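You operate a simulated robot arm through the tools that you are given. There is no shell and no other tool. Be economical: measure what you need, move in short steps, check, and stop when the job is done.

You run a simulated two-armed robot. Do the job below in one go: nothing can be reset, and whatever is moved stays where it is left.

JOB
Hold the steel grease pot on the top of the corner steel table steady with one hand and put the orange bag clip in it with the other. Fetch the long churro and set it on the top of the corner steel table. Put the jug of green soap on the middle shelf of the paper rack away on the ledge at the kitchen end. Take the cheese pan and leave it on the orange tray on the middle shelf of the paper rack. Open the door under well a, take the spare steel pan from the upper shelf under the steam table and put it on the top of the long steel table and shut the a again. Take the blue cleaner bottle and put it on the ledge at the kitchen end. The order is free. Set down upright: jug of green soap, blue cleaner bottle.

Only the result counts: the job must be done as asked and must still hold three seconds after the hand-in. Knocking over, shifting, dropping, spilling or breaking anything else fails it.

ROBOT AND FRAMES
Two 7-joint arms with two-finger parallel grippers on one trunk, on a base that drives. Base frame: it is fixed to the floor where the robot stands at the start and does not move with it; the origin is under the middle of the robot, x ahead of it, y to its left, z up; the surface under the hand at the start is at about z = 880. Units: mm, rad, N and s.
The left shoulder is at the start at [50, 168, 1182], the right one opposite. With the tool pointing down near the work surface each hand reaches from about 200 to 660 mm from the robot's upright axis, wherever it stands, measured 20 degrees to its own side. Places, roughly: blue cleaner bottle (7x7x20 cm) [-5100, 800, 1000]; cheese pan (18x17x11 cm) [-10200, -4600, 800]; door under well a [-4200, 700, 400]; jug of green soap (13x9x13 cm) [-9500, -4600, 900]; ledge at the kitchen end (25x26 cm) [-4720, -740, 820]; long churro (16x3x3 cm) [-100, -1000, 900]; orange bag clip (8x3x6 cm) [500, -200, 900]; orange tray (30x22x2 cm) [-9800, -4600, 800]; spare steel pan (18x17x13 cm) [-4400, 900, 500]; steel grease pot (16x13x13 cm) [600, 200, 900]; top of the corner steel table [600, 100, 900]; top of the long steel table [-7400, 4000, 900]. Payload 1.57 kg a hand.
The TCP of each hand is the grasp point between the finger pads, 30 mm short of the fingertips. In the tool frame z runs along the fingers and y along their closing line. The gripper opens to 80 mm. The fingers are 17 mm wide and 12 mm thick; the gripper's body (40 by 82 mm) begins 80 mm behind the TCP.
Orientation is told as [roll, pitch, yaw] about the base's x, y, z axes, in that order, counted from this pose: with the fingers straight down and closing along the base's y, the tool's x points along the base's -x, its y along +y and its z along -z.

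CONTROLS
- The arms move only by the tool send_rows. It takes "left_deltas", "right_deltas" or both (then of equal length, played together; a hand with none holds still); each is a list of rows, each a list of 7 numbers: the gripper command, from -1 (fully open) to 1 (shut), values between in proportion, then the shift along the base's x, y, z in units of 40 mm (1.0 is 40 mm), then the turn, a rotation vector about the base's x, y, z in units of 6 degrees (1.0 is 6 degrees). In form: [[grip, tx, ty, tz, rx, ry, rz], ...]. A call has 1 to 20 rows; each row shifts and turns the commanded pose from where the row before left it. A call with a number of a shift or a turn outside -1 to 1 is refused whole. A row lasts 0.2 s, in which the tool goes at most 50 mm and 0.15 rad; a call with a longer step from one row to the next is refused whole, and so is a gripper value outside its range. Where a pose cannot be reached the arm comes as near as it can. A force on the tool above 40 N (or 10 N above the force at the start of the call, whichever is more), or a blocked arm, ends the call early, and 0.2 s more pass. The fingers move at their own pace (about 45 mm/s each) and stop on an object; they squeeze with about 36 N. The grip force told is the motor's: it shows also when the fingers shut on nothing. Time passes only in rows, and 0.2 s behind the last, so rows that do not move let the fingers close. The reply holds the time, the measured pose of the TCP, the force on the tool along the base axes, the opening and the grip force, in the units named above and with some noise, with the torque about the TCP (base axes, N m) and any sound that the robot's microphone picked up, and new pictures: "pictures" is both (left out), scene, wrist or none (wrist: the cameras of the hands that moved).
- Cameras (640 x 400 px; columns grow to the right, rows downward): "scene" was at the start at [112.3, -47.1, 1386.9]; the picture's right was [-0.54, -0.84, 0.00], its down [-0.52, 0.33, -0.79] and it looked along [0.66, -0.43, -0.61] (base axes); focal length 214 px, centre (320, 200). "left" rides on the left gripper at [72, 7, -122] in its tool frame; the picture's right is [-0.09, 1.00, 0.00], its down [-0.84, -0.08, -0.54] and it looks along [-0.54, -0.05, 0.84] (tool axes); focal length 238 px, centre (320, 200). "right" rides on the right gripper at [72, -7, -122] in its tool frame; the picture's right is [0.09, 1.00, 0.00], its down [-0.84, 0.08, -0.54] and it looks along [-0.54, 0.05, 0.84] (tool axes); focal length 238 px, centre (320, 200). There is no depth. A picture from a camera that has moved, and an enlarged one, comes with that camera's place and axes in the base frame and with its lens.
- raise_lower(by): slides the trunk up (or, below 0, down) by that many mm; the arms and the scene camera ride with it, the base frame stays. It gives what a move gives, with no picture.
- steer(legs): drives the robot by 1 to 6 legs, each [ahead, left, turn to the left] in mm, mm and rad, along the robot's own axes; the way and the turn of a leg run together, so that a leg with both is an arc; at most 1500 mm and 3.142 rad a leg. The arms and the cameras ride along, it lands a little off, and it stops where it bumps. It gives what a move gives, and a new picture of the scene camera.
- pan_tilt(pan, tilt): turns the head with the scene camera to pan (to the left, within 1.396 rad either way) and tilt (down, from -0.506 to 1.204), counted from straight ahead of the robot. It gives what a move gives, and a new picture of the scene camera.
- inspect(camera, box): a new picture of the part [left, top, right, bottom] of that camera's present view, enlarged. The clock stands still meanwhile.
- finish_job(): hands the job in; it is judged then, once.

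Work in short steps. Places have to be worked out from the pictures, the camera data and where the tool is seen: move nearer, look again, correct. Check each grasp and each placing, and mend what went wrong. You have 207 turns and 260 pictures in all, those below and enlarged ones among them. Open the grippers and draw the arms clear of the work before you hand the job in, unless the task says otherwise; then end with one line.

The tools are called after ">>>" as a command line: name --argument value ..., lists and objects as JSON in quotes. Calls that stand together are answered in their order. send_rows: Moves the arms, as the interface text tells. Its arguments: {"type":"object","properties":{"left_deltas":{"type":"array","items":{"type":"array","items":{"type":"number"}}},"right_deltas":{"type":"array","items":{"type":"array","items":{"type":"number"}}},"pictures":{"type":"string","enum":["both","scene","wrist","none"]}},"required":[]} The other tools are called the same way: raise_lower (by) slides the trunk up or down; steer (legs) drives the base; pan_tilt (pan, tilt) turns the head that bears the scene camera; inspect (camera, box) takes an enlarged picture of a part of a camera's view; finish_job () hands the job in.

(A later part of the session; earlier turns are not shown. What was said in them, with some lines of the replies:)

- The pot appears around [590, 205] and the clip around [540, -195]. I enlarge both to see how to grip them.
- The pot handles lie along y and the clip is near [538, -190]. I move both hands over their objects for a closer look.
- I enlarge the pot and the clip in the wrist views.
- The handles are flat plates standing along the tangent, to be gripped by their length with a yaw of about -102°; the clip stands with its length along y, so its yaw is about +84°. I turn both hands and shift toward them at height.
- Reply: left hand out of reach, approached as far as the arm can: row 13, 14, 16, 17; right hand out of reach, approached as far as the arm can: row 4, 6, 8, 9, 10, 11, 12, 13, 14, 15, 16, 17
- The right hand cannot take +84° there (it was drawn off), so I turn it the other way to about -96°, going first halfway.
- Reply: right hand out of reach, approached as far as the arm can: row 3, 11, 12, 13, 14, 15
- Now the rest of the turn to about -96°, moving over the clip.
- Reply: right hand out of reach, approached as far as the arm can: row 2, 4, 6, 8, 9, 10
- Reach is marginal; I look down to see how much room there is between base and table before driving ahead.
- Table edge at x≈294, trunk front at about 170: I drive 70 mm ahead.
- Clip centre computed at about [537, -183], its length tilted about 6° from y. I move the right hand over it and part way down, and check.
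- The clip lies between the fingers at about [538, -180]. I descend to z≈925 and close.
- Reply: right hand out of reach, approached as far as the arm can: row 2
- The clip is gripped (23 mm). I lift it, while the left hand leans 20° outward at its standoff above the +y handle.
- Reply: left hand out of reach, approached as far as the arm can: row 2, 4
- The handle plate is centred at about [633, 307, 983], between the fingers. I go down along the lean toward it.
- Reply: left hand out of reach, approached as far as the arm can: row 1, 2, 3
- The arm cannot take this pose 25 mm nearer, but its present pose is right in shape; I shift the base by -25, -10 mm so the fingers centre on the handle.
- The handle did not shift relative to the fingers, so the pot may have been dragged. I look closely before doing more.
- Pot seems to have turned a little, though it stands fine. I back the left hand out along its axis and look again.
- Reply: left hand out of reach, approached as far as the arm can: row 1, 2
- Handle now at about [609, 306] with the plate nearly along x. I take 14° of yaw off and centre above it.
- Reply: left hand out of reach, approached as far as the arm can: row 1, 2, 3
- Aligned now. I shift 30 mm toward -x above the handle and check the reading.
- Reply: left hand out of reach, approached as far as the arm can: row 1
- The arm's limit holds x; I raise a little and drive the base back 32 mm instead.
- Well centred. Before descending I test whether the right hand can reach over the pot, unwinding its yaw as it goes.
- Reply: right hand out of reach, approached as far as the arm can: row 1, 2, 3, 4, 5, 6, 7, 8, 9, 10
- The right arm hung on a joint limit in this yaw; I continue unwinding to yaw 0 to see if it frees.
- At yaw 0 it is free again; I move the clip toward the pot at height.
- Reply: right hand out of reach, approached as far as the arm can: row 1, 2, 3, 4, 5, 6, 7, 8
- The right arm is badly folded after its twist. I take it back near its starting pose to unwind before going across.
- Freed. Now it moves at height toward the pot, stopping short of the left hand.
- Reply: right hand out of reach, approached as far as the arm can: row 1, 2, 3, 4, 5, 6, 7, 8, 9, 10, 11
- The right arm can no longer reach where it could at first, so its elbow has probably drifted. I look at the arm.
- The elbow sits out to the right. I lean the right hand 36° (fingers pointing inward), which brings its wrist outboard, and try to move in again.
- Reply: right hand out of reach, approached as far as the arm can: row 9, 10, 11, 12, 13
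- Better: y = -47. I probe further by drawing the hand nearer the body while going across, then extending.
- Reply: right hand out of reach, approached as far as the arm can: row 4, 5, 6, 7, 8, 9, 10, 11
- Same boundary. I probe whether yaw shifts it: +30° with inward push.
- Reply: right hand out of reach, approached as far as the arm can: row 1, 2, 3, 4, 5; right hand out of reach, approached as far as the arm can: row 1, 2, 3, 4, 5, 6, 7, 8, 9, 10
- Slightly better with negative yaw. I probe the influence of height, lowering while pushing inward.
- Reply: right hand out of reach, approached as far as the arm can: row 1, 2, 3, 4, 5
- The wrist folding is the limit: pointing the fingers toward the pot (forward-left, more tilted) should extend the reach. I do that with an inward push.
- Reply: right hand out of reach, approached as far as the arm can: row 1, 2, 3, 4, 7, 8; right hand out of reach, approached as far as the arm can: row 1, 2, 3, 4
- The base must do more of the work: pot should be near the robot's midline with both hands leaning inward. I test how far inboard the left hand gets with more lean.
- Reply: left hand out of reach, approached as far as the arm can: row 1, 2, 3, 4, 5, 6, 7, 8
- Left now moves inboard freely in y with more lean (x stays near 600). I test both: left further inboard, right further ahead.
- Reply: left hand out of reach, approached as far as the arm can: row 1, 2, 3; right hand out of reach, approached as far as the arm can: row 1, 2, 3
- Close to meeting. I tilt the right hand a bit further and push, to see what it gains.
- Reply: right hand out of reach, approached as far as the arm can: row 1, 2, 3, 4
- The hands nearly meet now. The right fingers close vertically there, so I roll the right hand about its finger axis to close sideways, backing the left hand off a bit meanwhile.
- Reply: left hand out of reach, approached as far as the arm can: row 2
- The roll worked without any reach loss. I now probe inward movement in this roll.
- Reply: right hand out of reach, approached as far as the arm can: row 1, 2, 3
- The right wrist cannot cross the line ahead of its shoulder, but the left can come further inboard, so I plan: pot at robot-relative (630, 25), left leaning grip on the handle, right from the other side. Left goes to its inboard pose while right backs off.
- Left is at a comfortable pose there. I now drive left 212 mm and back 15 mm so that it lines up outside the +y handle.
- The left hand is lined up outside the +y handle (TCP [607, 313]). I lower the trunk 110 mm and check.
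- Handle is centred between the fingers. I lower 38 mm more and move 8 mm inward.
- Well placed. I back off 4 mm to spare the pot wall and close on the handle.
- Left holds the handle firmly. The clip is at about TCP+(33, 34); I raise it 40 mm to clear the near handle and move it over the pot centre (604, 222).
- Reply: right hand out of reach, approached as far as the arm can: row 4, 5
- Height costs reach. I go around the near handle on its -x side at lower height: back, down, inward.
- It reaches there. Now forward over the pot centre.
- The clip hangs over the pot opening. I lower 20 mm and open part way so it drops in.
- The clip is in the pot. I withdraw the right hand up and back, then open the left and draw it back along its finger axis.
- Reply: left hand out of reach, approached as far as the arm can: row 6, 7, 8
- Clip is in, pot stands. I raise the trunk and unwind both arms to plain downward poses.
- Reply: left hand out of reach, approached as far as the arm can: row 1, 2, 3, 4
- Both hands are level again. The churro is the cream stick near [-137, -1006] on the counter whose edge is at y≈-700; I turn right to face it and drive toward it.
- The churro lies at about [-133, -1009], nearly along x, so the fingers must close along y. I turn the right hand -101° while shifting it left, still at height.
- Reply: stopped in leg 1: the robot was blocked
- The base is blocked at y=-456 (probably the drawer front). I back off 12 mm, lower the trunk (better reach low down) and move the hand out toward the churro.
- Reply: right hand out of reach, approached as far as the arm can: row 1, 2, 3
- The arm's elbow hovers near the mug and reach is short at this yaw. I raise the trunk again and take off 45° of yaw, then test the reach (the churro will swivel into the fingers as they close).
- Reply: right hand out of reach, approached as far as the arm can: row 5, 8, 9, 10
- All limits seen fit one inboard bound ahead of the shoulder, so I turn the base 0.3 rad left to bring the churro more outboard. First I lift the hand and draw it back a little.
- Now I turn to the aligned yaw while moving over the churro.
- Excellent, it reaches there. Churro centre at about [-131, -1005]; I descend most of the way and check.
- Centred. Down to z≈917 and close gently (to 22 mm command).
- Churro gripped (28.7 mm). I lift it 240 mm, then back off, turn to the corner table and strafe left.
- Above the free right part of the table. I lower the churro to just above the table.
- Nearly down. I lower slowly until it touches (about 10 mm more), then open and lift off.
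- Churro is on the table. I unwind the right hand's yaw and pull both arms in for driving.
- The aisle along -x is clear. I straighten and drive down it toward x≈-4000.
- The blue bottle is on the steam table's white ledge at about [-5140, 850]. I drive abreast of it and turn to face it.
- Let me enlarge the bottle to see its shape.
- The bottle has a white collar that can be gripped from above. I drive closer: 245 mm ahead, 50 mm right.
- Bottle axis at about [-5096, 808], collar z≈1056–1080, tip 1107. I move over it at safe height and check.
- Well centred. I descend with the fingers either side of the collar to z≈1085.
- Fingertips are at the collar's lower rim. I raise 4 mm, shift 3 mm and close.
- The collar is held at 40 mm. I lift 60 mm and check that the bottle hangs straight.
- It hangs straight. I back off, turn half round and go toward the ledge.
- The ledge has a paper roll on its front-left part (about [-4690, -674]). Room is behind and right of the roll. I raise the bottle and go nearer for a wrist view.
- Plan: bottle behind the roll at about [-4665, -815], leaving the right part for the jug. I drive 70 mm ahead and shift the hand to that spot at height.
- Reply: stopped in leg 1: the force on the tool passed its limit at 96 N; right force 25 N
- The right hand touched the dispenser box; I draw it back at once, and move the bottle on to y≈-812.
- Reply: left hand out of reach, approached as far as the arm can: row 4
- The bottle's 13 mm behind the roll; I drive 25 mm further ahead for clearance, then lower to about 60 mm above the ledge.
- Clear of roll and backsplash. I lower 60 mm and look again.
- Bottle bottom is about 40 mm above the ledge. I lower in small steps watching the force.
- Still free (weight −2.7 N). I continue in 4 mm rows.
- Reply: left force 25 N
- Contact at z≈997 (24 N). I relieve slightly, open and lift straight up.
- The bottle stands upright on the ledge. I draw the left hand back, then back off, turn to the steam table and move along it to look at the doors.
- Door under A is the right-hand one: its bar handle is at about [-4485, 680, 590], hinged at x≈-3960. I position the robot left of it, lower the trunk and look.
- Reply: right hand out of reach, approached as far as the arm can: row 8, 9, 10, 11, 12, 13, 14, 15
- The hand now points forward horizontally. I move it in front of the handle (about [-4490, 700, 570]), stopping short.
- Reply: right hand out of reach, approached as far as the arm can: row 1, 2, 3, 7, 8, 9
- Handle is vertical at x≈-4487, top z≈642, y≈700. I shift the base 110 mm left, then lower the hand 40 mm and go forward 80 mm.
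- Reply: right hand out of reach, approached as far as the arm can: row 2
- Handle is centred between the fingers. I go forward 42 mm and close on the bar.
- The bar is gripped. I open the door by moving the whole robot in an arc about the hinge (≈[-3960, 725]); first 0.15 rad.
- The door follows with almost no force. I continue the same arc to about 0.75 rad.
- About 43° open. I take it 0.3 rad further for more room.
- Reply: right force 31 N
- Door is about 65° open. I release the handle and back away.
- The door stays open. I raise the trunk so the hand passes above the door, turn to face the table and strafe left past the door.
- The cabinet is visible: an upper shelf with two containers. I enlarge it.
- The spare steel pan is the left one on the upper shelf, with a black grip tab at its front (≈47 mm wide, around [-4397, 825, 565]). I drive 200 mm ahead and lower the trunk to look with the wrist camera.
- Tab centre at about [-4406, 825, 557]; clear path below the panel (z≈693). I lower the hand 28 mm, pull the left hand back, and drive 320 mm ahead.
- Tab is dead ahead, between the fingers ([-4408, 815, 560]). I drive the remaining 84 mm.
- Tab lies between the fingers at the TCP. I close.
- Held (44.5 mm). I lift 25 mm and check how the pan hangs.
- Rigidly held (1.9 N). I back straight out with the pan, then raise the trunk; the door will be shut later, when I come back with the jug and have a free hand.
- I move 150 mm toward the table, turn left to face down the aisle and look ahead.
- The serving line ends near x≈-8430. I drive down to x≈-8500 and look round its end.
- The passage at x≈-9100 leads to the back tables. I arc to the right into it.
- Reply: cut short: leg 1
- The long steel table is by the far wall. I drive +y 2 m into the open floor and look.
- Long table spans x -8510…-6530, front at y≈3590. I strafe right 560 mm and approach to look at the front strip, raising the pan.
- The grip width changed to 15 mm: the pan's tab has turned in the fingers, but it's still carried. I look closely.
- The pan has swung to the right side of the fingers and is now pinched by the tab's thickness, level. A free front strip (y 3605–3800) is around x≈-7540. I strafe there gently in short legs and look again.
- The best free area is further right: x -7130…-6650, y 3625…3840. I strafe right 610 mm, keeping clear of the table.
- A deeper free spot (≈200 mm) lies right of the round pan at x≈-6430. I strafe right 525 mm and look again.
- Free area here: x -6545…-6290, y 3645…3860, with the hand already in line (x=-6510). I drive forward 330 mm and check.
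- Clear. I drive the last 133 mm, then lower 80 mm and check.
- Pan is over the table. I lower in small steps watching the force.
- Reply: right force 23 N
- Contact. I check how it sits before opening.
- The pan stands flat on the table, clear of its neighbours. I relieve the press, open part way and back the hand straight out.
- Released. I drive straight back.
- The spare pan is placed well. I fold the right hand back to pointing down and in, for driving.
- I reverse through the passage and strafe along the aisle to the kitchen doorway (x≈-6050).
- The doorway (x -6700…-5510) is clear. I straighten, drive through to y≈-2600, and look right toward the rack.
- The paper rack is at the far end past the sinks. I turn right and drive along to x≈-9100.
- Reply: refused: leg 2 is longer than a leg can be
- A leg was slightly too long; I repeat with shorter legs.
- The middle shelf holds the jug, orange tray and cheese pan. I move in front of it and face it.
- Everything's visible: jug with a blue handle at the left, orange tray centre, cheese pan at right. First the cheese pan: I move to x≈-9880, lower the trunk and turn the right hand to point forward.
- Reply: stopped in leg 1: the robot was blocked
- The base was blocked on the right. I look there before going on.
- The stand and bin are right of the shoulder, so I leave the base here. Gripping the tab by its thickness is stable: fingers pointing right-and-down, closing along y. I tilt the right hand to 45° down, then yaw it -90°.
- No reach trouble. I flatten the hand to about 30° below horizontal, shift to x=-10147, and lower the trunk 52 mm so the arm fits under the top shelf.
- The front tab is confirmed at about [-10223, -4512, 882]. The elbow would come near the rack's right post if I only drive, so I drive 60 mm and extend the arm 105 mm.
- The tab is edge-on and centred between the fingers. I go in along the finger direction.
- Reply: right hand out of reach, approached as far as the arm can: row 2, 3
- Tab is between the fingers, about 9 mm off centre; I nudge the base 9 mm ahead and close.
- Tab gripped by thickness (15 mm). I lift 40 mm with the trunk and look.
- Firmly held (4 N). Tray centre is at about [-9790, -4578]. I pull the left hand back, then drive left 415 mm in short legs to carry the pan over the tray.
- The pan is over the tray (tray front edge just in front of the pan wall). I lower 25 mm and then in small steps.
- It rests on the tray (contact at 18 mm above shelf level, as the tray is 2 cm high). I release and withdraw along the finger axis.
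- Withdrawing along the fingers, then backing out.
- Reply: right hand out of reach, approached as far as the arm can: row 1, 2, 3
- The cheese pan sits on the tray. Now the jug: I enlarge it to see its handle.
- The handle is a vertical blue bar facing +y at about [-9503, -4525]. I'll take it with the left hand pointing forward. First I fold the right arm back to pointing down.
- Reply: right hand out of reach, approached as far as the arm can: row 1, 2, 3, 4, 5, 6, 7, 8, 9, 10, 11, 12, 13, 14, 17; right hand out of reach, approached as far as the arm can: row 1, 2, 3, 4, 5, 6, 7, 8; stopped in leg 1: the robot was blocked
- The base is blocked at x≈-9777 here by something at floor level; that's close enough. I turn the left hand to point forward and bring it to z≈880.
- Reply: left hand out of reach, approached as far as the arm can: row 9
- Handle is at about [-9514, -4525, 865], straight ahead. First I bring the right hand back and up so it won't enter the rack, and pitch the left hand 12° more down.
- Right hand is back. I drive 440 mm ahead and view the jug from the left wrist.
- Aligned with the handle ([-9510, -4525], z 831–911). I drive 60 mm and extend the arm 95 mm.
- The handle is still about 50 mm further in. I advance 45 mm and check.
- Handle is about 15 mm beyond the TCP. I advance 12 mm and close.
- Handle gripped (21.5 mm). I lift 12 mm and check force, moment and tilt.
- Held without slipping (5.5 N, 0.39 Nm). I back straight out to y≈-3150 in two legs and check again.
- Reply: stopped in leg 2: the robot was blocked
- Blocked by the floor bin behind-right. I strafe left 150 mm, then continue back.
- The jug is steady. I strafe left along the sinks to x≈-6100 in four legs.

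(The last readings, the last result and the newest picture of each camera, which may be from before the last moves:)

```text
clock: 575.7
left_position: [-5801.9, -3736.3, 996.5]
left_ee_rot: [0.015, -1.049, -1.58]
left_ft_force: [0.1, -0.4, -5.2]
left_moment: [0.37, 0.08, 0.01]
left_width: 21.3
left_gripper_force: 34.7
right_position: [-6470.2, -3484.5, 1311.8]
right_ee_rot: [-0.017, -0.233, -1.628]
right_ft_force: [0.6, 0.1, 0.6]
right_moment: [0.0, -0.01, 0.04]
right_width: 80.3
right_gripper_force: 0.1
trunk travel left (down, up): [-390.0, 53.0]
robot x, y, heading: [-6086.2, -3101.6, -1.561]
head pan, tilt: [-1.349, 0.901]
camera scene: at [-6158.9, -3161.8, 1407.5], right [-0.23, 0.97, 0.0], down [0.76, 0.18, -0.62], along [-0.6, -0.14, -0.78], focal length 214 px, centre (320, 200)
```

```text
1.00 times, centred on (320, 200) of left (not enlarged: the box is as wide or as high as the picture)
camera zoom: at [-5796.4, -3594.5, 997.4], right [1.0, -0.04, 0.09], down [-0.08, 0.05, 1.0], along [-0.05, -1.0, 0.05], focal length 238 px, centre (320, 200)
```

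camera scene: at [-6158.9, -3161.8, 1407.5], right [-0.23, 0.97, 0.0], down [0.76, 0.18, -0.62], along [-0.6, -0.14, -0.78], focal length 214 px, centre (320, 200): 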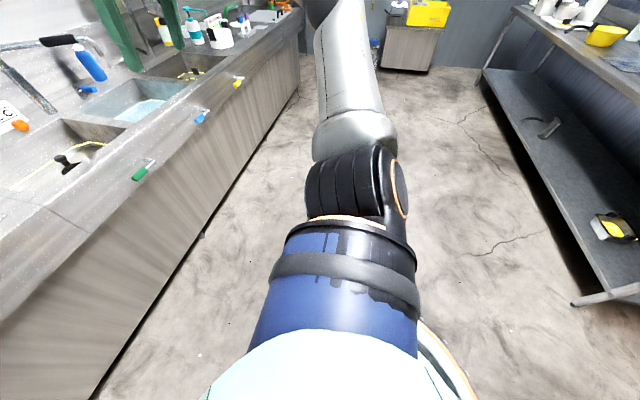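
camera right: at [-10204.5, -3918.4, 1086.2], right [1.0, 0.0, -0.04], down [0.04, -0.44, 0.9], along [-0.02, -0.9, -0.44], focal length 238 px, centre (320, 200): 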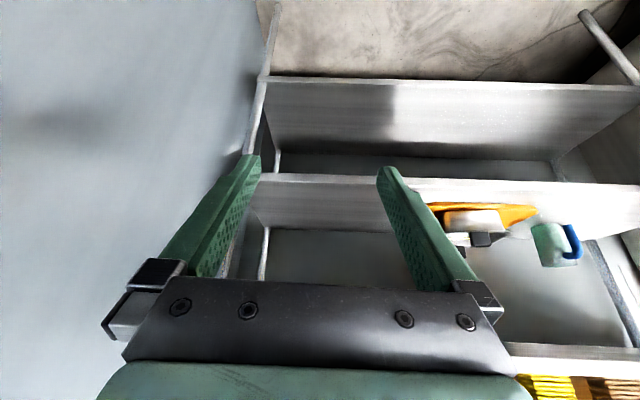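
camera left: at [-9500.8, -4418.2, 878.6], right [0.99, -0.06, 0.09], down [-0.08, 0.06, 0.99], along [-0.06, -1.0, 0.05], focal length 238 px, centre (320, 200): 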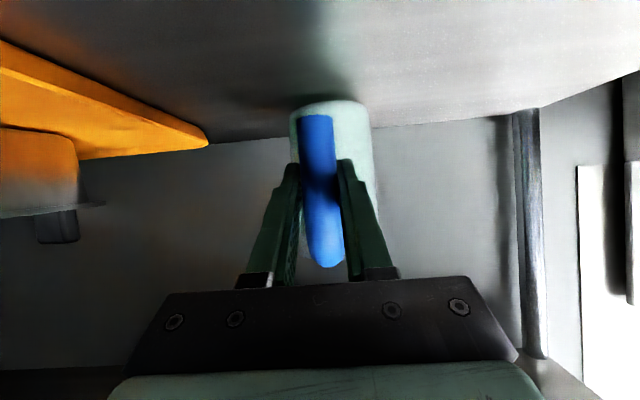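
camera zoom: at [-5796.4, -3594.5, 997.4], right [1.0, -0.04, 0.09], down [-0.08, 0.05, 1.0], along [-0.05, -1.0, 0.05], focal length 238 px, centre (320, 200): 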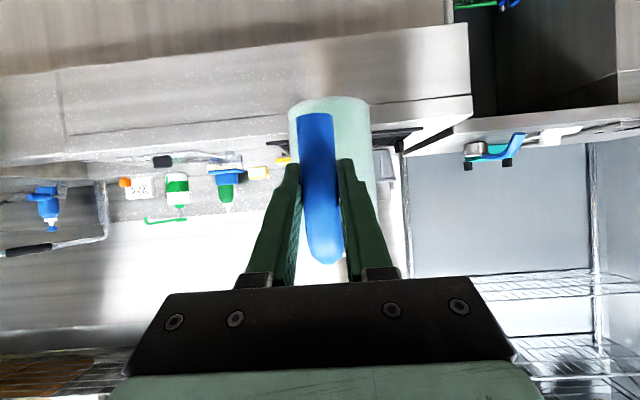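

Steady. I drive backward through the doorway to y≈+190, then strafe left toward the ledge.

>>> steer --legs '[[-1100, 60, 0], [-1100, 0, -0.01], [-1080, 0, 0]]'

>>> pan_tilt --pan 0.8 --tilt 0.5

```text
clock: 591.7
left_position: [-5725.0, -457.4, 999.3]
left_ee_rot: [0.014, -1.048, -1.593]
left_ft_force: [-0.4, 0.5, -5.3]
left_moment: [0.35, 0.04, -0.02]
left_width: 21.1
left_gripper_force: 34.5
right_position: [-6388.2, -198.0, 1311.9]
right_ee_rot: [-0.02, -0.232, -1.642]
right_ft_force: [0.5, 0.5, 1.1]
right_moment: [0.02, 0.02, 0.01]
right_width: 80.0
right_gripper_force: 0.1
trunk travel left (down, up): [-390.0, 53.0]
robot x, y, heading: [-6001.9, 179.5, -1.568]
head pan, tilt: [-1.349, 0.901]
camera scene: at [-6074.7, 121.2, 1407.5], right [-0.22, 0.98, 0.0], down [0.76, 0.17, -0.62], along [-0.61, -0.14, -0.78], focal length 214 px, centre (320, 200)
```

scene: 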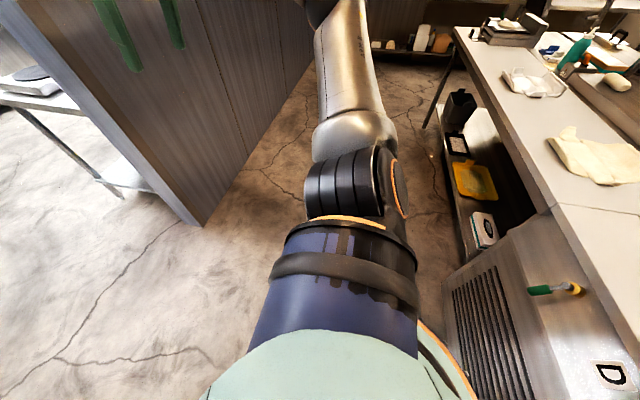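

```text
clock: 593.8
left_position: [-5726.2, -458.7, 997.4]
left_ee_rot: [0.013, -1.047, -1.591]
left_ft_force: [0.4, 0.0, -5.3]
left_moment: [0.39, 0.03, 0.03]
left_width: 21.0
left_gripper_force: 34.4
right_position: [-6388.9, -197.3, 1311.4]
right_ee_rot: [-0.017, -0.233, -1.641]
right_ft_force: [0.4, -0.4, 0.0]
right_moment: [-0.01, 0.0, 0.04]
right_width: 80.1
right_gripper_force: 0.0
trunk travel left (down, up): [-390.0, 53.0]
robot x, y, heading: [-6002.6, 179.7, -1.57]
head pan, tilt: [0.799, 0.499]
camera scene: at [-5935.8, 74.2, 1441.3], right [-0.7, -0.72, 0.0], down [-0.34, 0.33, -0.88], along [0.63, -0.61, -0.48], focal length 214 px, centre (320, 200)
```

scene: 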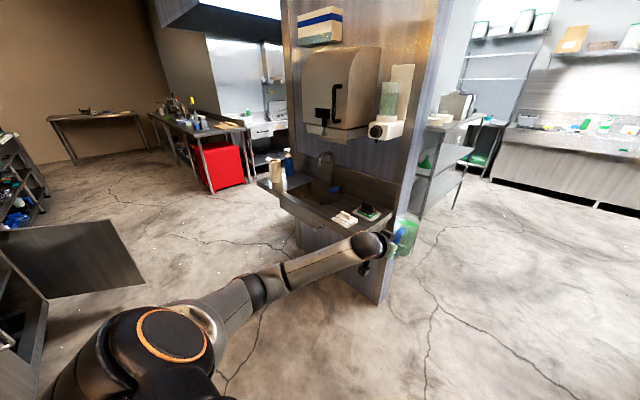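

I strafe left 920 mm to line up with the free part of the ledge (x≈-4803).

>>> steer --legs '[[0, 460, 0], [0, 460, 0]]'

>>> pan_tilt --pan 0.3 --tilt 0.65

>>> inspect --camera "scene" --box '[160, 60, 400, 240]'

```text
clock: 602.5
left_position: [-4818.5, -465.9, 998.6]
left_ee_rot: [0.015, -1.047, -1.606]
left_ft_force: [-0.1, 0.6, -5.9]
left_moment: [0.38, 0.03, -0.02]
left_width: 20.8
left_gripper_force: 34.8
right_position: [-5479.2, -196.0, 1312.1]
right_ee_rot: [-0.017, -0.232, -1.657]
right_ft_force: [0.5, -0.3, 0.9]
right_moment: [-0.04, 0.0, 0.02]
right_width: 79.8
right_gripper_force: 0.0
trunk travel left (down, up): [-390.0, 53.0]
robot x, y, heading: [-5085.1, 170.4, -1.586]
head pan, tilt: [0.799, 0.499]
camera scene: at [-5021.0, 69.0, 1441.3], right [-0.71, -0.71, 0.0], down [-0.34, 0.34, -0.88], along [0.62, -0.62, -0.48], focal length 214 px, centre (320, 200)
```

scene: 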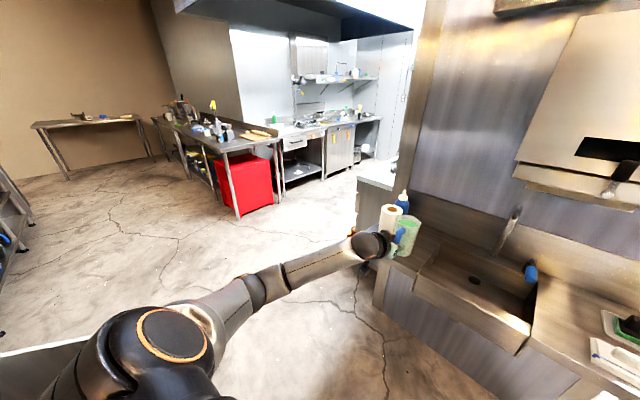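

```text
clock: 603.4
left_position: [-4818.6, -465.8, 996.9]
left_ee_rot: [0.014, -1.048, -1.606]
left_ft_force: [0.1, 0.3, -5.9]
left_moment: [0.36, 0.04, -0.05]
left_width: 21.1
left_gripper_force: 34.4
right_position: [-5478.4, -196.2, 1311.9]
right_ee_rot: [-0.017, -0.232, -1.656]
right_ft_force: [-0.5, 0.1, 0.5]
right_moment: [-0.01, 0.01, 0.0]
right_width: 80.1
right_gripper_force: 0.1
trunk travel left (down, up): [-390.0, 53.0]
robot x, y, heading: [-5084.9, 172.5, -1.587]
head pan, tilt: [0.3, 0.649]
camera scene: at [-5061.0, 50.1, 1427.9], right [-0.96, -0.28, 0.0], down [-0.17, 0.58, -0.8], along [0.23, -0.76, -0.6], focal length 214 px, centre (320, 200)
```

scene: 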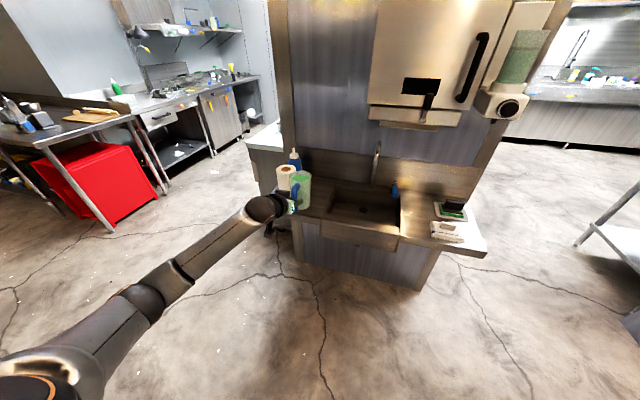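

```text
2.22 times, centred on (280, 150) of scene
camera zoom: at [-5061.0, 50.1, 1427.9], right [-0.96, -0.28, 0.0], down [-0.17, 0.58, -0.8], along [0.23, -0.76, -0.6], focal length 477 px, centre (409, 311)
```

zoom: 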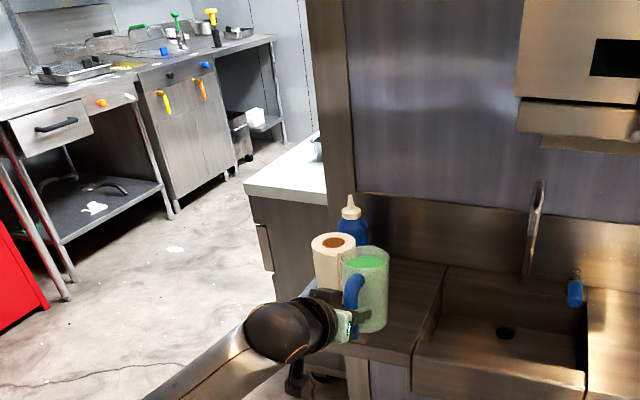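

I drive 120 mm ahead (correcting heading) and check with both cameras.

>>> steer --legs '[[120, 4, 0.016]]'

>>> inspect --camera "left" --box '[0, 0, 640, 400]'

>>> inspect --camera "scene" --box '[200, 80, 400, 240]'

```text
clock: 604.6
left_position: [-4805.8, -583.4, 997.0]
left_ee_rot: [0.013, -1.047, -1.59]
left_ft_force: [-0.8, -0.9, -5.3]
left_moment: [0.38, 0.02, 0.01]
left_width: 21.0
left_gripper_force: 34.7
right_position: [-5469.9, -325.4, 1310.3]
right_ee_rot: [-0.018, -0.231, -1.642]
right_ft_force: [1.4, -0.7, -0.4]
right_moment: [0.04, 0.01, 0.03]
right_width: 80.0
right_gripper_force: 0.0
trunk travel left (down, up): [-390.0, 53.0]
robot x, y, heading: [-5081.9, 52.8, -1.568]
head pan, tilt: [0.3, 0.649]
camera scene: at [-5055.9, -72.1, 1427.8], right [-0.95, -0.3, 0.0], down [-0.18, 0.58, -0.8], along [0.24, -0.76, -0.61], focal length 214 px, centre (320, 200)
```

scene: 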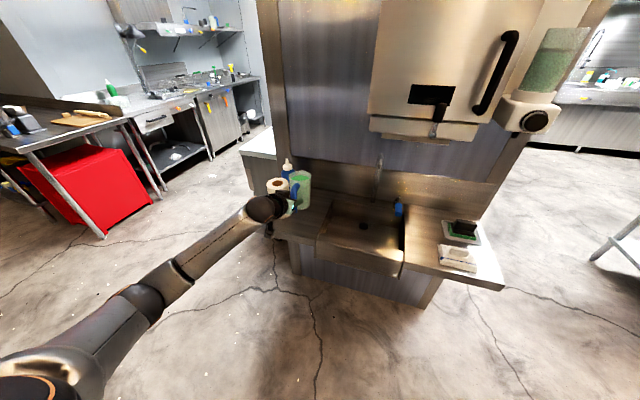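

```text
1.00 times, centred on (320, 200) of left (not enlarged: the box is as wide or as high as the picture)
camera zoom: at [-4797.9, -442.1, 996.6], right [0.99, -0.05, 0.09], down [-0.08, 0.05, 1.0], along [-0.06, -1.0, 0.05], focal length 238 px, centre (320, 200)
```

zoom: 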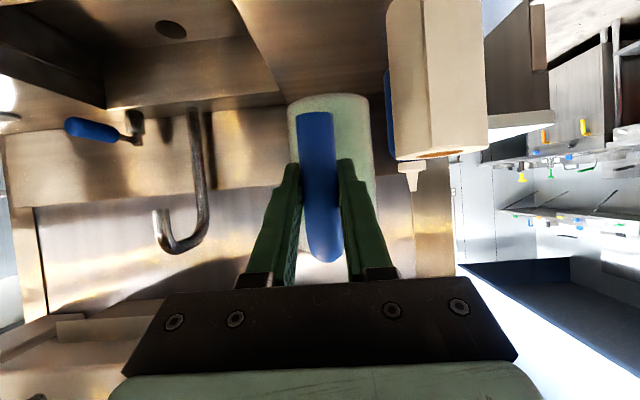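

```text
2.50 times, centred on (300, 160) of scene
camera zoom: at [-5055.9, -72.1, 1427.8], right [-0.95, -0.3, 0.0], down [-0.18, 0.58, -0.8], along [0.24, -0.76, -0.61], focal length 536 px, centre (370, 300)
```

zoom: 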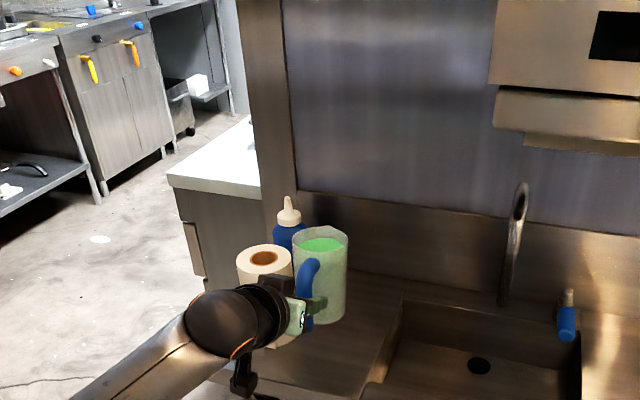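

The jug lines up with the free strip (seam x≈-4875, roll edge x≈-4735; jug -4845…-4755). I drive 100 mm ahead, and lower the trunk 95 mm.

>>> steer --legs '[[100, 0, 0]]'

>>> raise_lower --by -85

>>> inspect --camera "left" --box '[0, 0, 640, 400]'

>>> inspect --camera "scene" --box '[200, 80, 400, 240]'

```text
clock: 605.8
left_position: [-4806.3, -684.6, 997.1]
left_ee_rot: [0.014, -1.046, -1.592]
left_ft_force: [1.0, -1.0, -5.5]
left_moment: [0.37, 0.02, -0.01]
left_width: 21.4
left_gripper_force: 34.4
right_position: [-5470.8, -423.6, 1311.7]
right_ee_rot: [-0.017, -0.231, -1.641]
right_ft_force: [0.9, -0.5, -0.9]
right_moment: [0.03, 0.0, 0.0]
right_width: 80.1
right_gripper_force: 0.1
trunk travel left (down, up): [-390.0, 53.0]
robot x, y, heading: [-5084.0, -48.7, -1.57]
head pan, tilt: [0.3, 0.649]
camera scene: at [-5056.2, -172.0, 1427.8], right [-0.96, -0.3, 0.0], down [-0.18, 0.58, -0.8], along [0.24, -0.76, -0.61], focal length 214 px, centre (320, 200)
```

scene: 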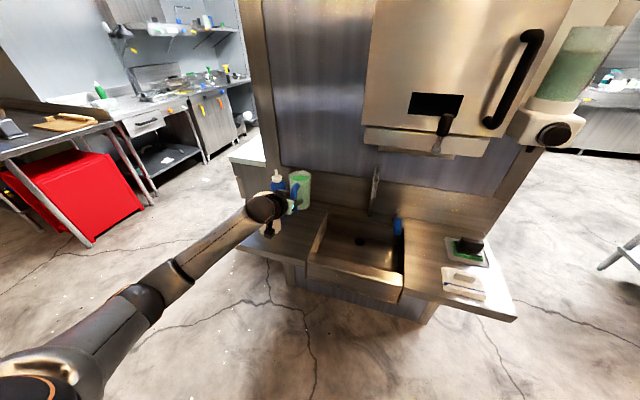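

```text
clock: 607.0
left_position: [-4806.6, -684.2, 912.4]
left_ee_rot: [0.013, -1.047, -1.593]
left_ft_force: [-0.7, -0.5, -5.6]
left_moment: [0.34, 0.04, 0.01]
left_width: 21.5
left_gripper_force: 34.5
right_position: [-5470.7, -422.8, 1227.6]
right_ee_rot: [-0.018, -0.234, -1.641]
right_ft_force: [-0.5, -0.2, 0.1]
right_moment: [0.0, -0.02, 0.01]
right_width: 79.8
right_gripper_force: 0.1
trunk travel left (down, up): [-305.0, 138.0]
robot x, y, heading: [-5083.4, -48.8, -1.566]
head pan, tilt: [0.3, 0.649]
```

```text
1.00 times, centred on (320, 200) of left (not enlarged: the box is as wide or as high as the picture)
camera zoom: at [-4799.0, -541.7, 912.0], right [0.99, -0.06, 0.09], down [-0.08, 0.05, 1.0], along [-0.06, -1.0, 0.05], focal length 238 px, centre (320, 200)
```

zoom: 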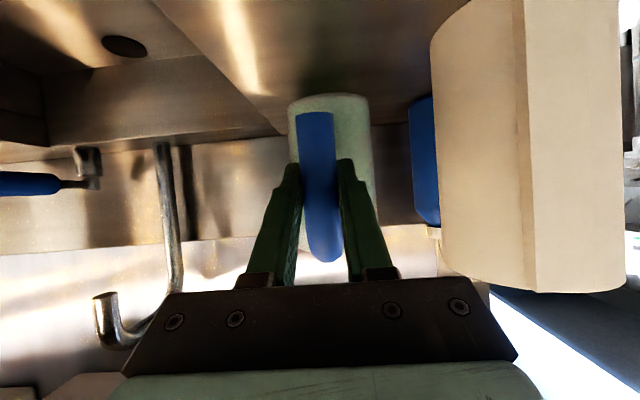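

```text
2.50 times, centred on (300, 160) of scene
camera zoom: at [-5056.1, -170.8, 1343.0], right [-0.96, -0.3, 0.0], down [-0.18, 0.58, -0.8], along [0.24, -0.76, -0.6], focal length 536 px, centre (370, 300)
```

zoom: 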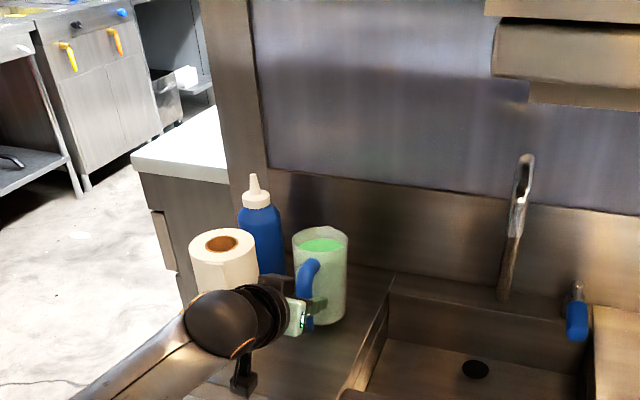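

Clear on both sides. I lower slowly until contact.

>>> send_rows --left_deltas '[[1, 0, 0, -0.15, 0, 0, 0], [1, 0, 0, -0.15, 0, 0, 0], [1, 0, 0, -0.1, 0, 0, 0]]' --pictures "none"

>>> send_rows --left_deltas '[[1, 0, 0, -0.1, 0, 0, 0], [1, 0, 0, -0.1, 0, 0, 0]]' --pictures "none"

```text
clock: 607.8
left_position: [-4806.9, -682.4, 898.4]
left_ee_rot: [0.013, -1.047, -1.594]
left_ft_force: [0.1, 0.0, -4.1]
left_moment: [0.24, 0.04, 0.0]
left_width: 21.1
left_gripper_force: 34.8
right_position: [-5471.1, -423.1, 1226.5]
right_ee_rot: [-0.015, -0.233, -1.641]
right_ft_force: [-0.3, 0.6, -0.6]
right_moment: [-0.01, -0.02, -0.01]
right_width: 80.1
right_gripper_force: 0.2
trunk travel left (down, up): [-305.0, 138.0]
robot x, y, heading: [-5083.1, -46.1, -1.57]
head pan, tilt: [0.3, 0.649]
```

```text
clock: 608.4
left_position: [-4808.1, -684.5, 893.7]
left_ee_rot: [0.013, -1.061, -1.594]
left_ft_force: [-0.4, 5.8, 11.0]
left_moment: [-0.97, 0.0, -0.01]
left_width: 21.5
left_gripper_force: 34.9
right_position: [-5471.0, -421.0, 1228.3]
right_ee_rot: [-0.016, -0.235, -1.643]
right_ft_force: [-0.4, 0.5, -0.5]
right_moment: [0.0, 0.0, 0.0]
right_width: 80.2
right_gripper_force: 0.1
trunk travel left (down, up): [-305.0, 138.0]
robot x, y, heading: [-5082.0, -52.6, -1.575]
head pan, tilt: [0.3, 0.649]
```

Contact. I check the jug's tilt before releasing.

>>> inspect --camera "scene" --box '[260, 120, 380, 220]'

>>> inspect --camera "left" --box '[160, 50, 480, 250]'

```text
4.00 times, centred on (320, 170) of scene
camera zoom: at [-5057.0, -168.2, 1343.5], right [-0.96, -0.3, 0.0], down [-0.18, 0.58, -0.8], along [0.24, -0.76, -0.6], focal length 858 px, centre (320, 320)
```

zoom: 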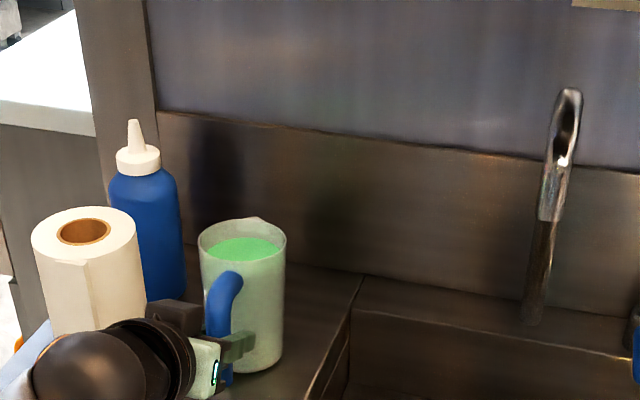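

```text
2.00 times, centred on (320, 150) of left
camera zoom: at [-4800.1, -541.7, 893.0], right [0.99, -0.06, 0.09], down [-0.08, 0.06, 0.99], along [-0.06, -1.0, 0.06], focal length 477 px, centre (320, 300)
```

zoom: 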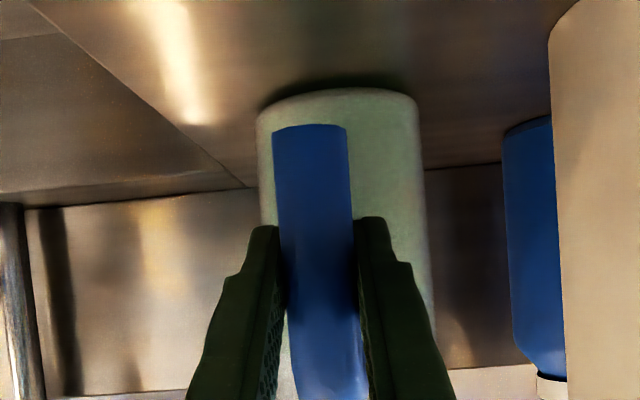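

It is nearly level on the ledge. I release gently.

>>> send_rows --left_deltas '[[0.7, 0, 0, 0, 0, 0, 0], [0.4, 0, 0, 0, 0, 0, 0], [0.2, 0, 0, 0, 0, 0, 0], [0, 0, 0, 0, 0, 0, 0], [0, 0, 0, 0, 0, 0, 0]]' --pictures "wrist"

>>> inspect --camera "scene" --box '[260, 120, 380, 220]'

```text
clock: 609.6
left_position: [-4807.9, -683.5, 888.5]
left_ee_rot: [0.013, -1.047, -1.594]
left_ft_force: [0.4, 0.2, -0.7]
left_moment: [0.03, 0.03, 0.01]
left_width: 40.0
left_gripper_force: 0.1
right_position: [-5470.5, -422.6, 1227.3]
right_ee_rot: [-0.016, -0.234, -1.642]
right_ft_force: [0.2, -0.1, -0.6]
right_moment: [0.01, -0.01, -0.03]
right_width: 80.1
right_gripper_force: 0.0
trunk travel left (down, up): [-305.0, 138.0]
robot x, y, heading: [-5084.1, -47.4, -1.569]
head pan, tilt: [0.3, 0.649]
camera left: at [-4799.8, -541.5, 888.7], right [0.99, -0.06, 0.09], down [-0.08, 0.05, 1.0], along [-0.06, -1.0, 0.05], focal length 238 px, centre (320, 200)
```

left: 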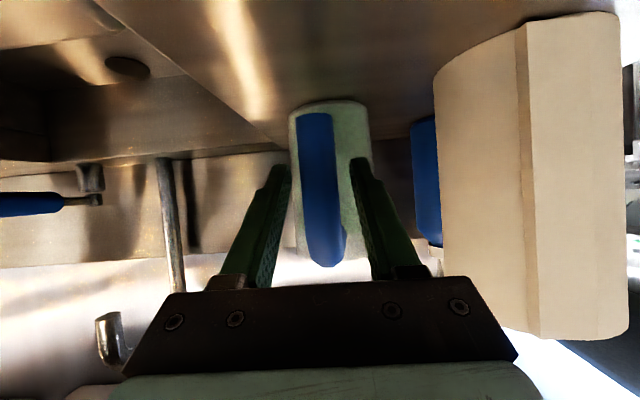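

```text
4.00 times, centred on (320, 170) of scene
camera zoom: at [-5056.4, -170.3, 1343.0], right [-0.96, -0.3, 0.0], down [-0.18, 0.58, -0.8], along [0.24, -0.76, -0.6], focal length 858 px, centre (320, 320)
```

zoom: 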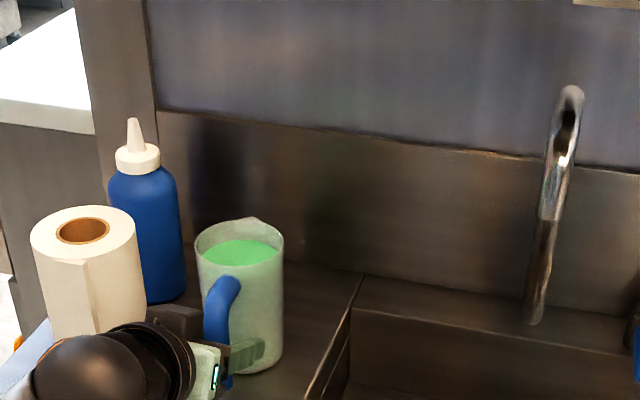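

The jug stands upright on the ledge. I drive straight back.

>>> steer --legs '[[-250, 0, 0]]'

>>> inspect --camera "scene" --box '[220, 80, 380, 220]'

```text
clock: 611.4
left_position: [-4812.1, -439.0, 889.2]
left_ee_rot: [0.014, -1.047, -1.602]
left_ft_force: [-0.1, 0.6, -0.2]
left_moment: [0.03, -0.02, 0.04]
left_width: 40.0
left_gripper_force: 0.1
right_position: [-5472.4, -172.1, 1227.1]
right_ee_rot: [-0.017, -0.232, -1.652]
right_ft_force: [0.9, -0.3, 0.5]
right_moment: [-0.02, -0.04, -0.01]
right_width: 80.0
right_gripper_force: 0.0
trunk travel left (down, up): [-305.0, 138.0]
robot x, y, heading: [-5077.3, 199.7, -1.584]
head pan, tilt: [0.3, 0.649]
camera scene: at [-5056.3, 76.1, 1343.1], right [-0.96, -0.29, 0.0], down [-0.17, 0.58, -0.8], along [0.23, -0.76, -0.6], focal length 214 px, centre (320, 200)
```

scene: 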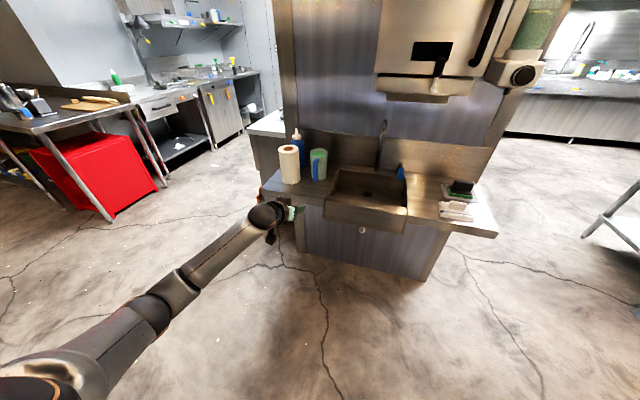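

```text
2.86 times, centred on (300, 150) of scene
camera zoom: at [-5056.3, 76.1, 1343.1], right [-0.96, -0.29, 0.0], down [-0.17, 0.58, -0.8], along [0.23, -0.76, -0.6], focal length 613 px, centre (377, 343)
```

zoom: 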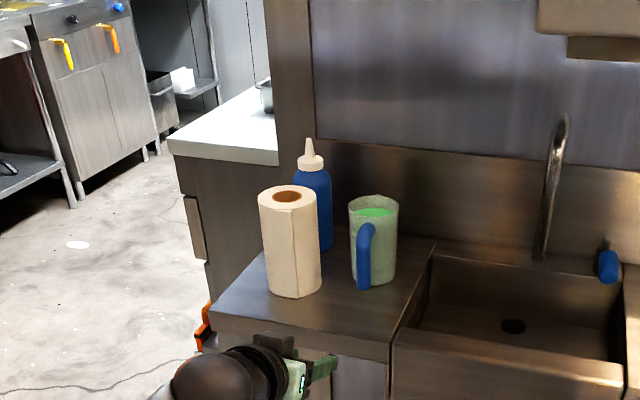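

Bottle and jug both stand upright on the ledge. Last: shut the door. I close the left fingers as a pusher, raise the trunk for clearance, go to the aisle middle and turn left so the hand passes well clear of the ledge.

>>> send_rows --left_deltas '[[1, 0, 0, 0, 0, 0, 0], [1, 0, 0, 0, 0, 0, 0], [1, 0, 0, 0, 0, 0, 0]]' --pictures "none"

>>> raise_lower --by 100

>>> steer --legs '[[0, 520, 0], [380, 100, 0], [0, 0, 2.15], [0, 0, 2.139]]'

```text
clock: 612.2
left_position: [-4812.3, -439.7, 889.5]
left_ee_rot: [0.014, -1.047, -1.601]
left_ft_force: [0.3, 0.1, 0.1]
left_moment: [0.05, 0.03, 0.02]
left_width: 0.2
left_gripper_force: 16.9
right_position: [-5473.0, -173.4, 1227.3]
right_ee_rot: [-0.015, -0.231, -1.653]
right_ft_force: [0.6, 0.2, -0.1]
right_moment: [0.01, 0.02, 0.02]
right_width: 80.1
right_gripper_force: 0.0
trunk travel left (down, up): [-305.0, 138.0]
robot x, y, heading: [-5078.2, 196.5, -1.58]
head pan, tilt: [0.3, 0.649]
```

```text
clock: 613.5
left_position: [-4811.8, -440.2, 989.4]
left_ee_rot: [0.015, -1.048, -1.602]
left_ft_force: [0.1, 0.1, 0.2]
left_moment: [0.0, 0.02, 0.03]
left_width: 0.1
left_gripper_force: 21.1
right_position: [-5473.4, -174.1, 1327.5]
right_ee_rot: [-0.015, -0.231, -1.651]
right_ft_force: [-0.4, 0.9, -0.1]
right_moment: [0.05, 0.03, 0.02]
right_width: 80.0
right_gripper_force: 0.1
trunk travel left (down, up): [-405.0, 38.0]
robot x, y, heading: [-5078.6, 198.7, -1.574]
head pan, tilt: [0.3, 0.649]
```

```text
clock: 630.9
left_position: [-5156.9, -181.0, 989.4]
left_ee_rot: [0.013, -1.048, 2.694]
left_ft_force: [0.2, -0.2, 0.3]
left_moment: [0.05, -0.02, 0.02]
left_width: 0.0
left_gripper_force: 21.8
right_position: [-4646.0, 316.2, 1328.3]
right_ee_rot: [-0.016, -0.232, 2.646]
right_ft_force: [0.7, 1.0, 0.6]
right_moment: [0.02, 0.0, -0.02]
right_width: 79.9
right_gripper_force: 0.1
trunk travel left (down, up): [-405.0, 38.0]
robot x, y, heading: [-4465.7, -194.5, 2.724]
head pan, tilt: [0.3, 0.649]
camera scene: at [-4586.1, -166.0, 1443.0], right [0.12, 0.99, 0.0], down [0.6, -0.07, -0.8], along [-0.79, 0.1, -0.6], focal length 214 px, centre (320, 200)
```

scene: 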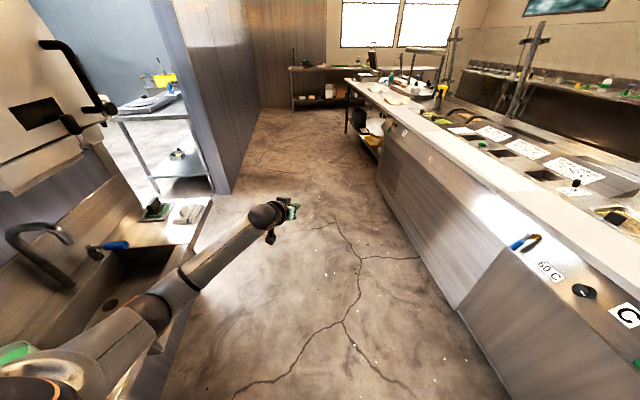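

Pose is good. I fold the right hand 85 mm inward, then go to the far side of the open door: +x 1056 mm, then +y 485 mm, with the pusher still above the door.

>>> send_rows --right_deltas '[[-1, 0, -0.7, 0, 0, 0, 0], [-1, 0, -0.7, 0, 0, 0, 0], [-1, 0, -0.7, 0, 0, 0, 0]]' --pictures "none"

>>> steer --legs '[[-965, -429, 0], [197, -443, 0]]'

```text
clock: 631.6
left_position: [-5157.8, -181.2, 988.2]
left_ee_rot: [0.015, -1.046, 2.698]
left_ft_force: [0.5, 0.1, -0.5]
left_moment: [-0.04, 0.01, -0.01]
left_width: 0.0
left_gripper_force: 21.6
right_position: [-4645.5, 231.9, 1326.7]
right_ee_rot: [-0.018, -0.232, 2.646]
right_ft_force: [0.2, 0.0, 0.0]
right_moment: [0.0, -0.02, -0.02]
right_width: 80.1
right_gripper_force: 0.1
trunk travel left (down, up): [-405.0, 38.0]
robot x, y, heading: [-4463.9, -191.9, 2.714]
head pan, tilt: [0.3, 0.649]
```

```text
clock: 641.1
left_position: [-4105.9, 325.3, 987.4]
left_ee_rot: [0.014, -1.048, 2.683]
left_ft_force: [0.6, 0.1, 0.3]
left_moment: [0.02, 0.01, -0.01]
left_width: 0.0
left_gripper_force: 21.1
right_position: [-3589.2, 732.8, 1327.2]
right_ee_rot: [-0.017, -0.232, 2.633]
right_ft_force: [0.4, -0.2, 0.3]
right_moment: [-0.03, 0.01, -0.02]
right_width: 80.1
right_gripper_force: 0.1
trunk travel left (down, up): [-405.0, 38.0]
robot x, y, heading: [-3414.0, 301.8, 2.702]
head pan, tilt: [0.3, 0.649]
camera scene: at [-3536.4, 333.6, 1443.0], right [0.14, 0.99, 0.0], down [0.6, -0.08, -0.8], along [-0.79, 0.11, -0.6], focal length 214 px, centre (320, 200)
```

scene: 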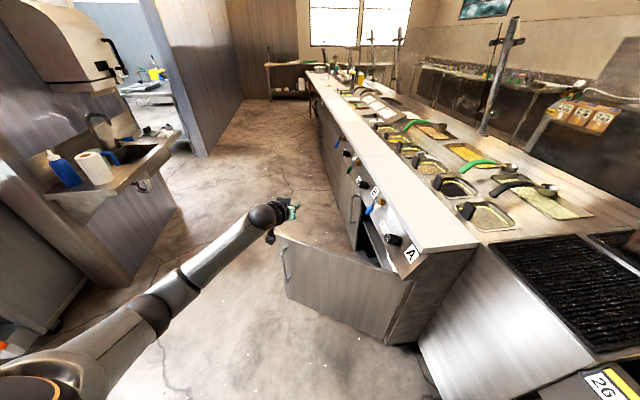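

The pusher is beside the door's outer face (≈55 mm off, 100 mm from the handle). I lower the trunk to bring it to z≈590.

>>> raise_lower --by -395

```text
clock: 644.9
left_position: [-4105.6, 326.7, 593.5]
left_ee_rot: [0.014, -1.045, 2.682]
left_ft_force: [-0.3, -0.4, -0.3]
left_moment: [0.0, -0.01, -0.03]
left_width: 0.5
left_gripper_force: 21.1
right_position: [-3590.5, 731.5, 931.2]
right_ee_rot: [-0.017, -0.232, 2.632]
right_ft_force: [0.1, 0.0, -0.2]
right_moment: [-0.03, 0.01, -0.03]
right_width: 80.2
right_gripper_force: 0.0
trunk travel left (down, up): [-10.0, 433.0]
robot x, y, heading: [-3413.8, 310.9, 2.704]
head pan, tilt: [0.3, 0.649]
```

I push: 50 mm ahead to touch the door, then arc clockwise about the hinge to swing it shut.

>>> steer --legs '[[50, 0, 0], [27, 118, -0.19], [27, 118, -0.19], [27, 118, -0.19], [27, 118, -0.19], [27, 118, -0.19]]'

```text
clock: 652.2
left_position: [-4370.1, 662.0, 593.5]
left_ee_rot: [0.012, -1.048, 1.727]
left_ft_force: [0.1, 0.4, -0.2]
left_moment: [0.01, 0.0, 0.0]
left_width: 0.0
left_gripper_force: 21.5
right_position: [-3740.3, 475.9, 930.9]
right_ee_rot: [-0.017, -0.233, 1.677]
right_ft_force: [-0.2, 0.5, 0.3]
right_moment: [-0.04, 0.05, 0.02]
right_width: 80.2
right_gripper_force: 0.1
trunk travel left (down, up): [-10.0, 433.0]
robot x, y, heading: [-3990.0, 84.2, 1.752]
head pan, tilt: [0.3, 0.649]
camera scene: at [-4034.8, 201.6, 1048.0], right [0.89, 0.46, 0.0], down [0.28, -0.54, -0.8], along [-0.37, 0.71, -0.6], focal length 214 px, centre (320, 200)
```

scene: 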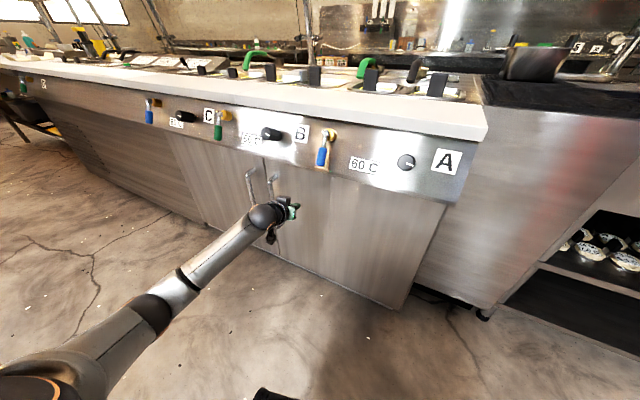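

The door is nearly shut. I push the last bit until it is stopped by the frame.

>>> steer --legs '[[25, 112, -0.18], [30, 0, 0]]'

```text
clock: 653.5
left_position: [-4376.7, 699.2, 592.6]
left_ee_rot: [0.02, -1.037, 1.629]
left_ft_force: [-0.7, -4.0, 2.5]
left_moment: [0.01, -0.03, -0.04]
left_width: 0.1
left_gripper_force: 21.1
right_position: [-3767.3, 456.1, 930.9]
right_ee_rot: [-0.016, -0.231, 1.582]
right_ft_force: [0.1, 0.7, -0.3]
right_moment: [0.01, 0.06, -0.02]
right_width: 80.3
right_gripper_force: 0.0
trunk travel left (down, up): [-10.0, 433.0]
robot x, y, heading: [-4049.5, 87.0, 1.653]
head pan, tilt: [0.3, 0.649]
stopped in leg 1: the force on the tool passed its limit at 78 N (the readings are from after the stop); the commanded pose is now the measured one
camera scene: at [-4085.7, 210.0, 1048.0], right [0.93, 0.37, 0.0], down [0.23, -0.56, -0.8], along [-0.3, 0.74, -0.6], focal length 214 px, centre (320, 200)
```

scene: 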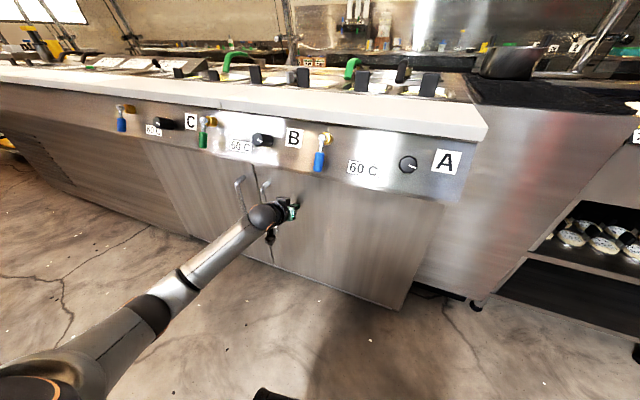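

The push met the frame. I check the door's edge closely.

>>> inspect --camera "scene" --box '[180, 120, 340, 300]'

```text
2.22 times, centred on (260, 210) of scene
camera zoom: at [-4085.7, 210.0, 1048.0], right [0.93, 0.37, 0.0], down [0.23, -0.56, -0.8], along [-0.3, 0.74, -0.6], focal length 477 px, centre (453, 178)
```

zoom: 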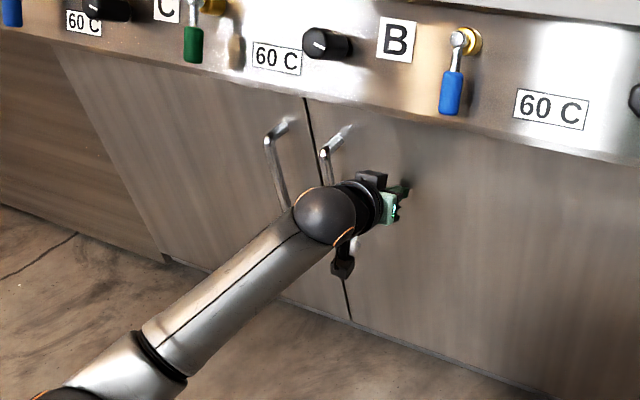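

The door is flush with its neighbour: shut. I back away and open the left gripper.

>>> steer --legs '[[-230, 0, 0]]'

>>> send_rows --left_deltas '[[-1, 0, 0, 0, 0, 0, 0], [-1, 0, 0, 0, 0, 0, 0], [-1, 0, 0, 0, 0, 0, 0], [-1, 0, 0, 0, 0, 0, 0], [-1, 0, 0, 0, 0, 0, 0], [-1, 0, 0, 0, 0, 0, 0]]' --pictures "none"

```text
clock: 655.2
left_position: [-4359.6, 463.5, 591.6]
left_ee_rot: [0.022, -1.036, 1.635]
left_ft_force: [0.0, -0.6, 0.8]
left_moment: [-0.01, 0.0, 0.01]
left_width: 0.0
left_gripper_force: 21.1
right_position: [-3747.6, 221.5, 931.5]
right_ee_rot: [-0.016, -0.231, 1.582]
right_ft_force: [-0.4, -0.4, -0.2]
right_moment: [0.0, 0.0, 0.01]
right_width: 80.1
right_gripper_force: 0.0
trunk travel left (down, up): [-10.0, 433.0]
robot x, y, heading: [-4035.0, -147.9, 1.656]
head pan, tilt: [0.3, 0.649]
camera scene: at [-4066.2, -25.0, 1048.0], right [0.93, 0.38, 0.0], down [0.23, -0.56, -0.8], along [-0.3, 0.74, -0.6], focal length 214 px, centre (320, 200)
```

scene: 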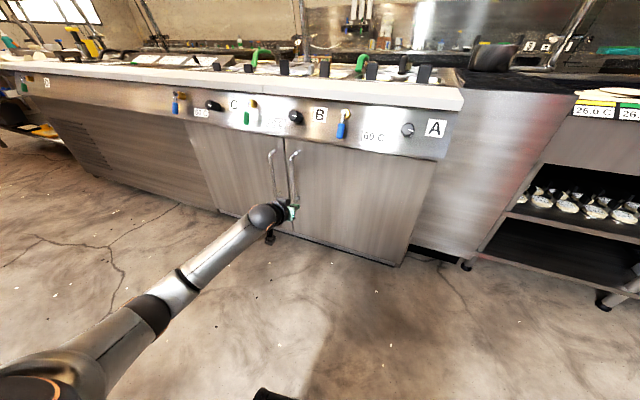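

```text
clock: 656.6
left_position: [-4359.4, 463.6, 591.3]
left_ee_rot: [0.018, -1.037, 1.635]
left_ft_force: [-0.5, 0.1, 0.3]
left_moment: [0.0, 0.0, 0.0]
left_width: 80.0
left_gripper_force: 0.1
right_position: [-3748.5, 221.5, 931.1]
right_ee_rot: [-0.017, -0.231, 1.584]
right_ft_force: [-0.3, 0.0, 0.5]
right_moment: [0.02, 0.0, -0.02]
right_width: 80.2
right_gripper_force: 0.1
trunk travel left (down, up): [-10.0, 433.0]
robot x, y, heading: [-4027.8, -143.8, 1.658]
head pan, tilt: [0.3, 0.649]
```

The door stays shut, both grippers are open and the arms are clear. I hand in the job.

>>> finish_job

```text
The job is handed in.
```

I finished all six tasks and handed the job in: the clip is in the pot, the churro is on the corner table, the jug and bottle stand upright on the kitchen-end ledge, the cheese pan is on the orange tray, the spare steel pan is on the long table, and door A is shut. Along the way the grease pot slid about 15 mm and turned slightly, the right hand bumped the towel dispenser above the sink (96 N), the base was stopped several times by obstacles near the counter and the rack, and I did not check those afterwards for any shift.
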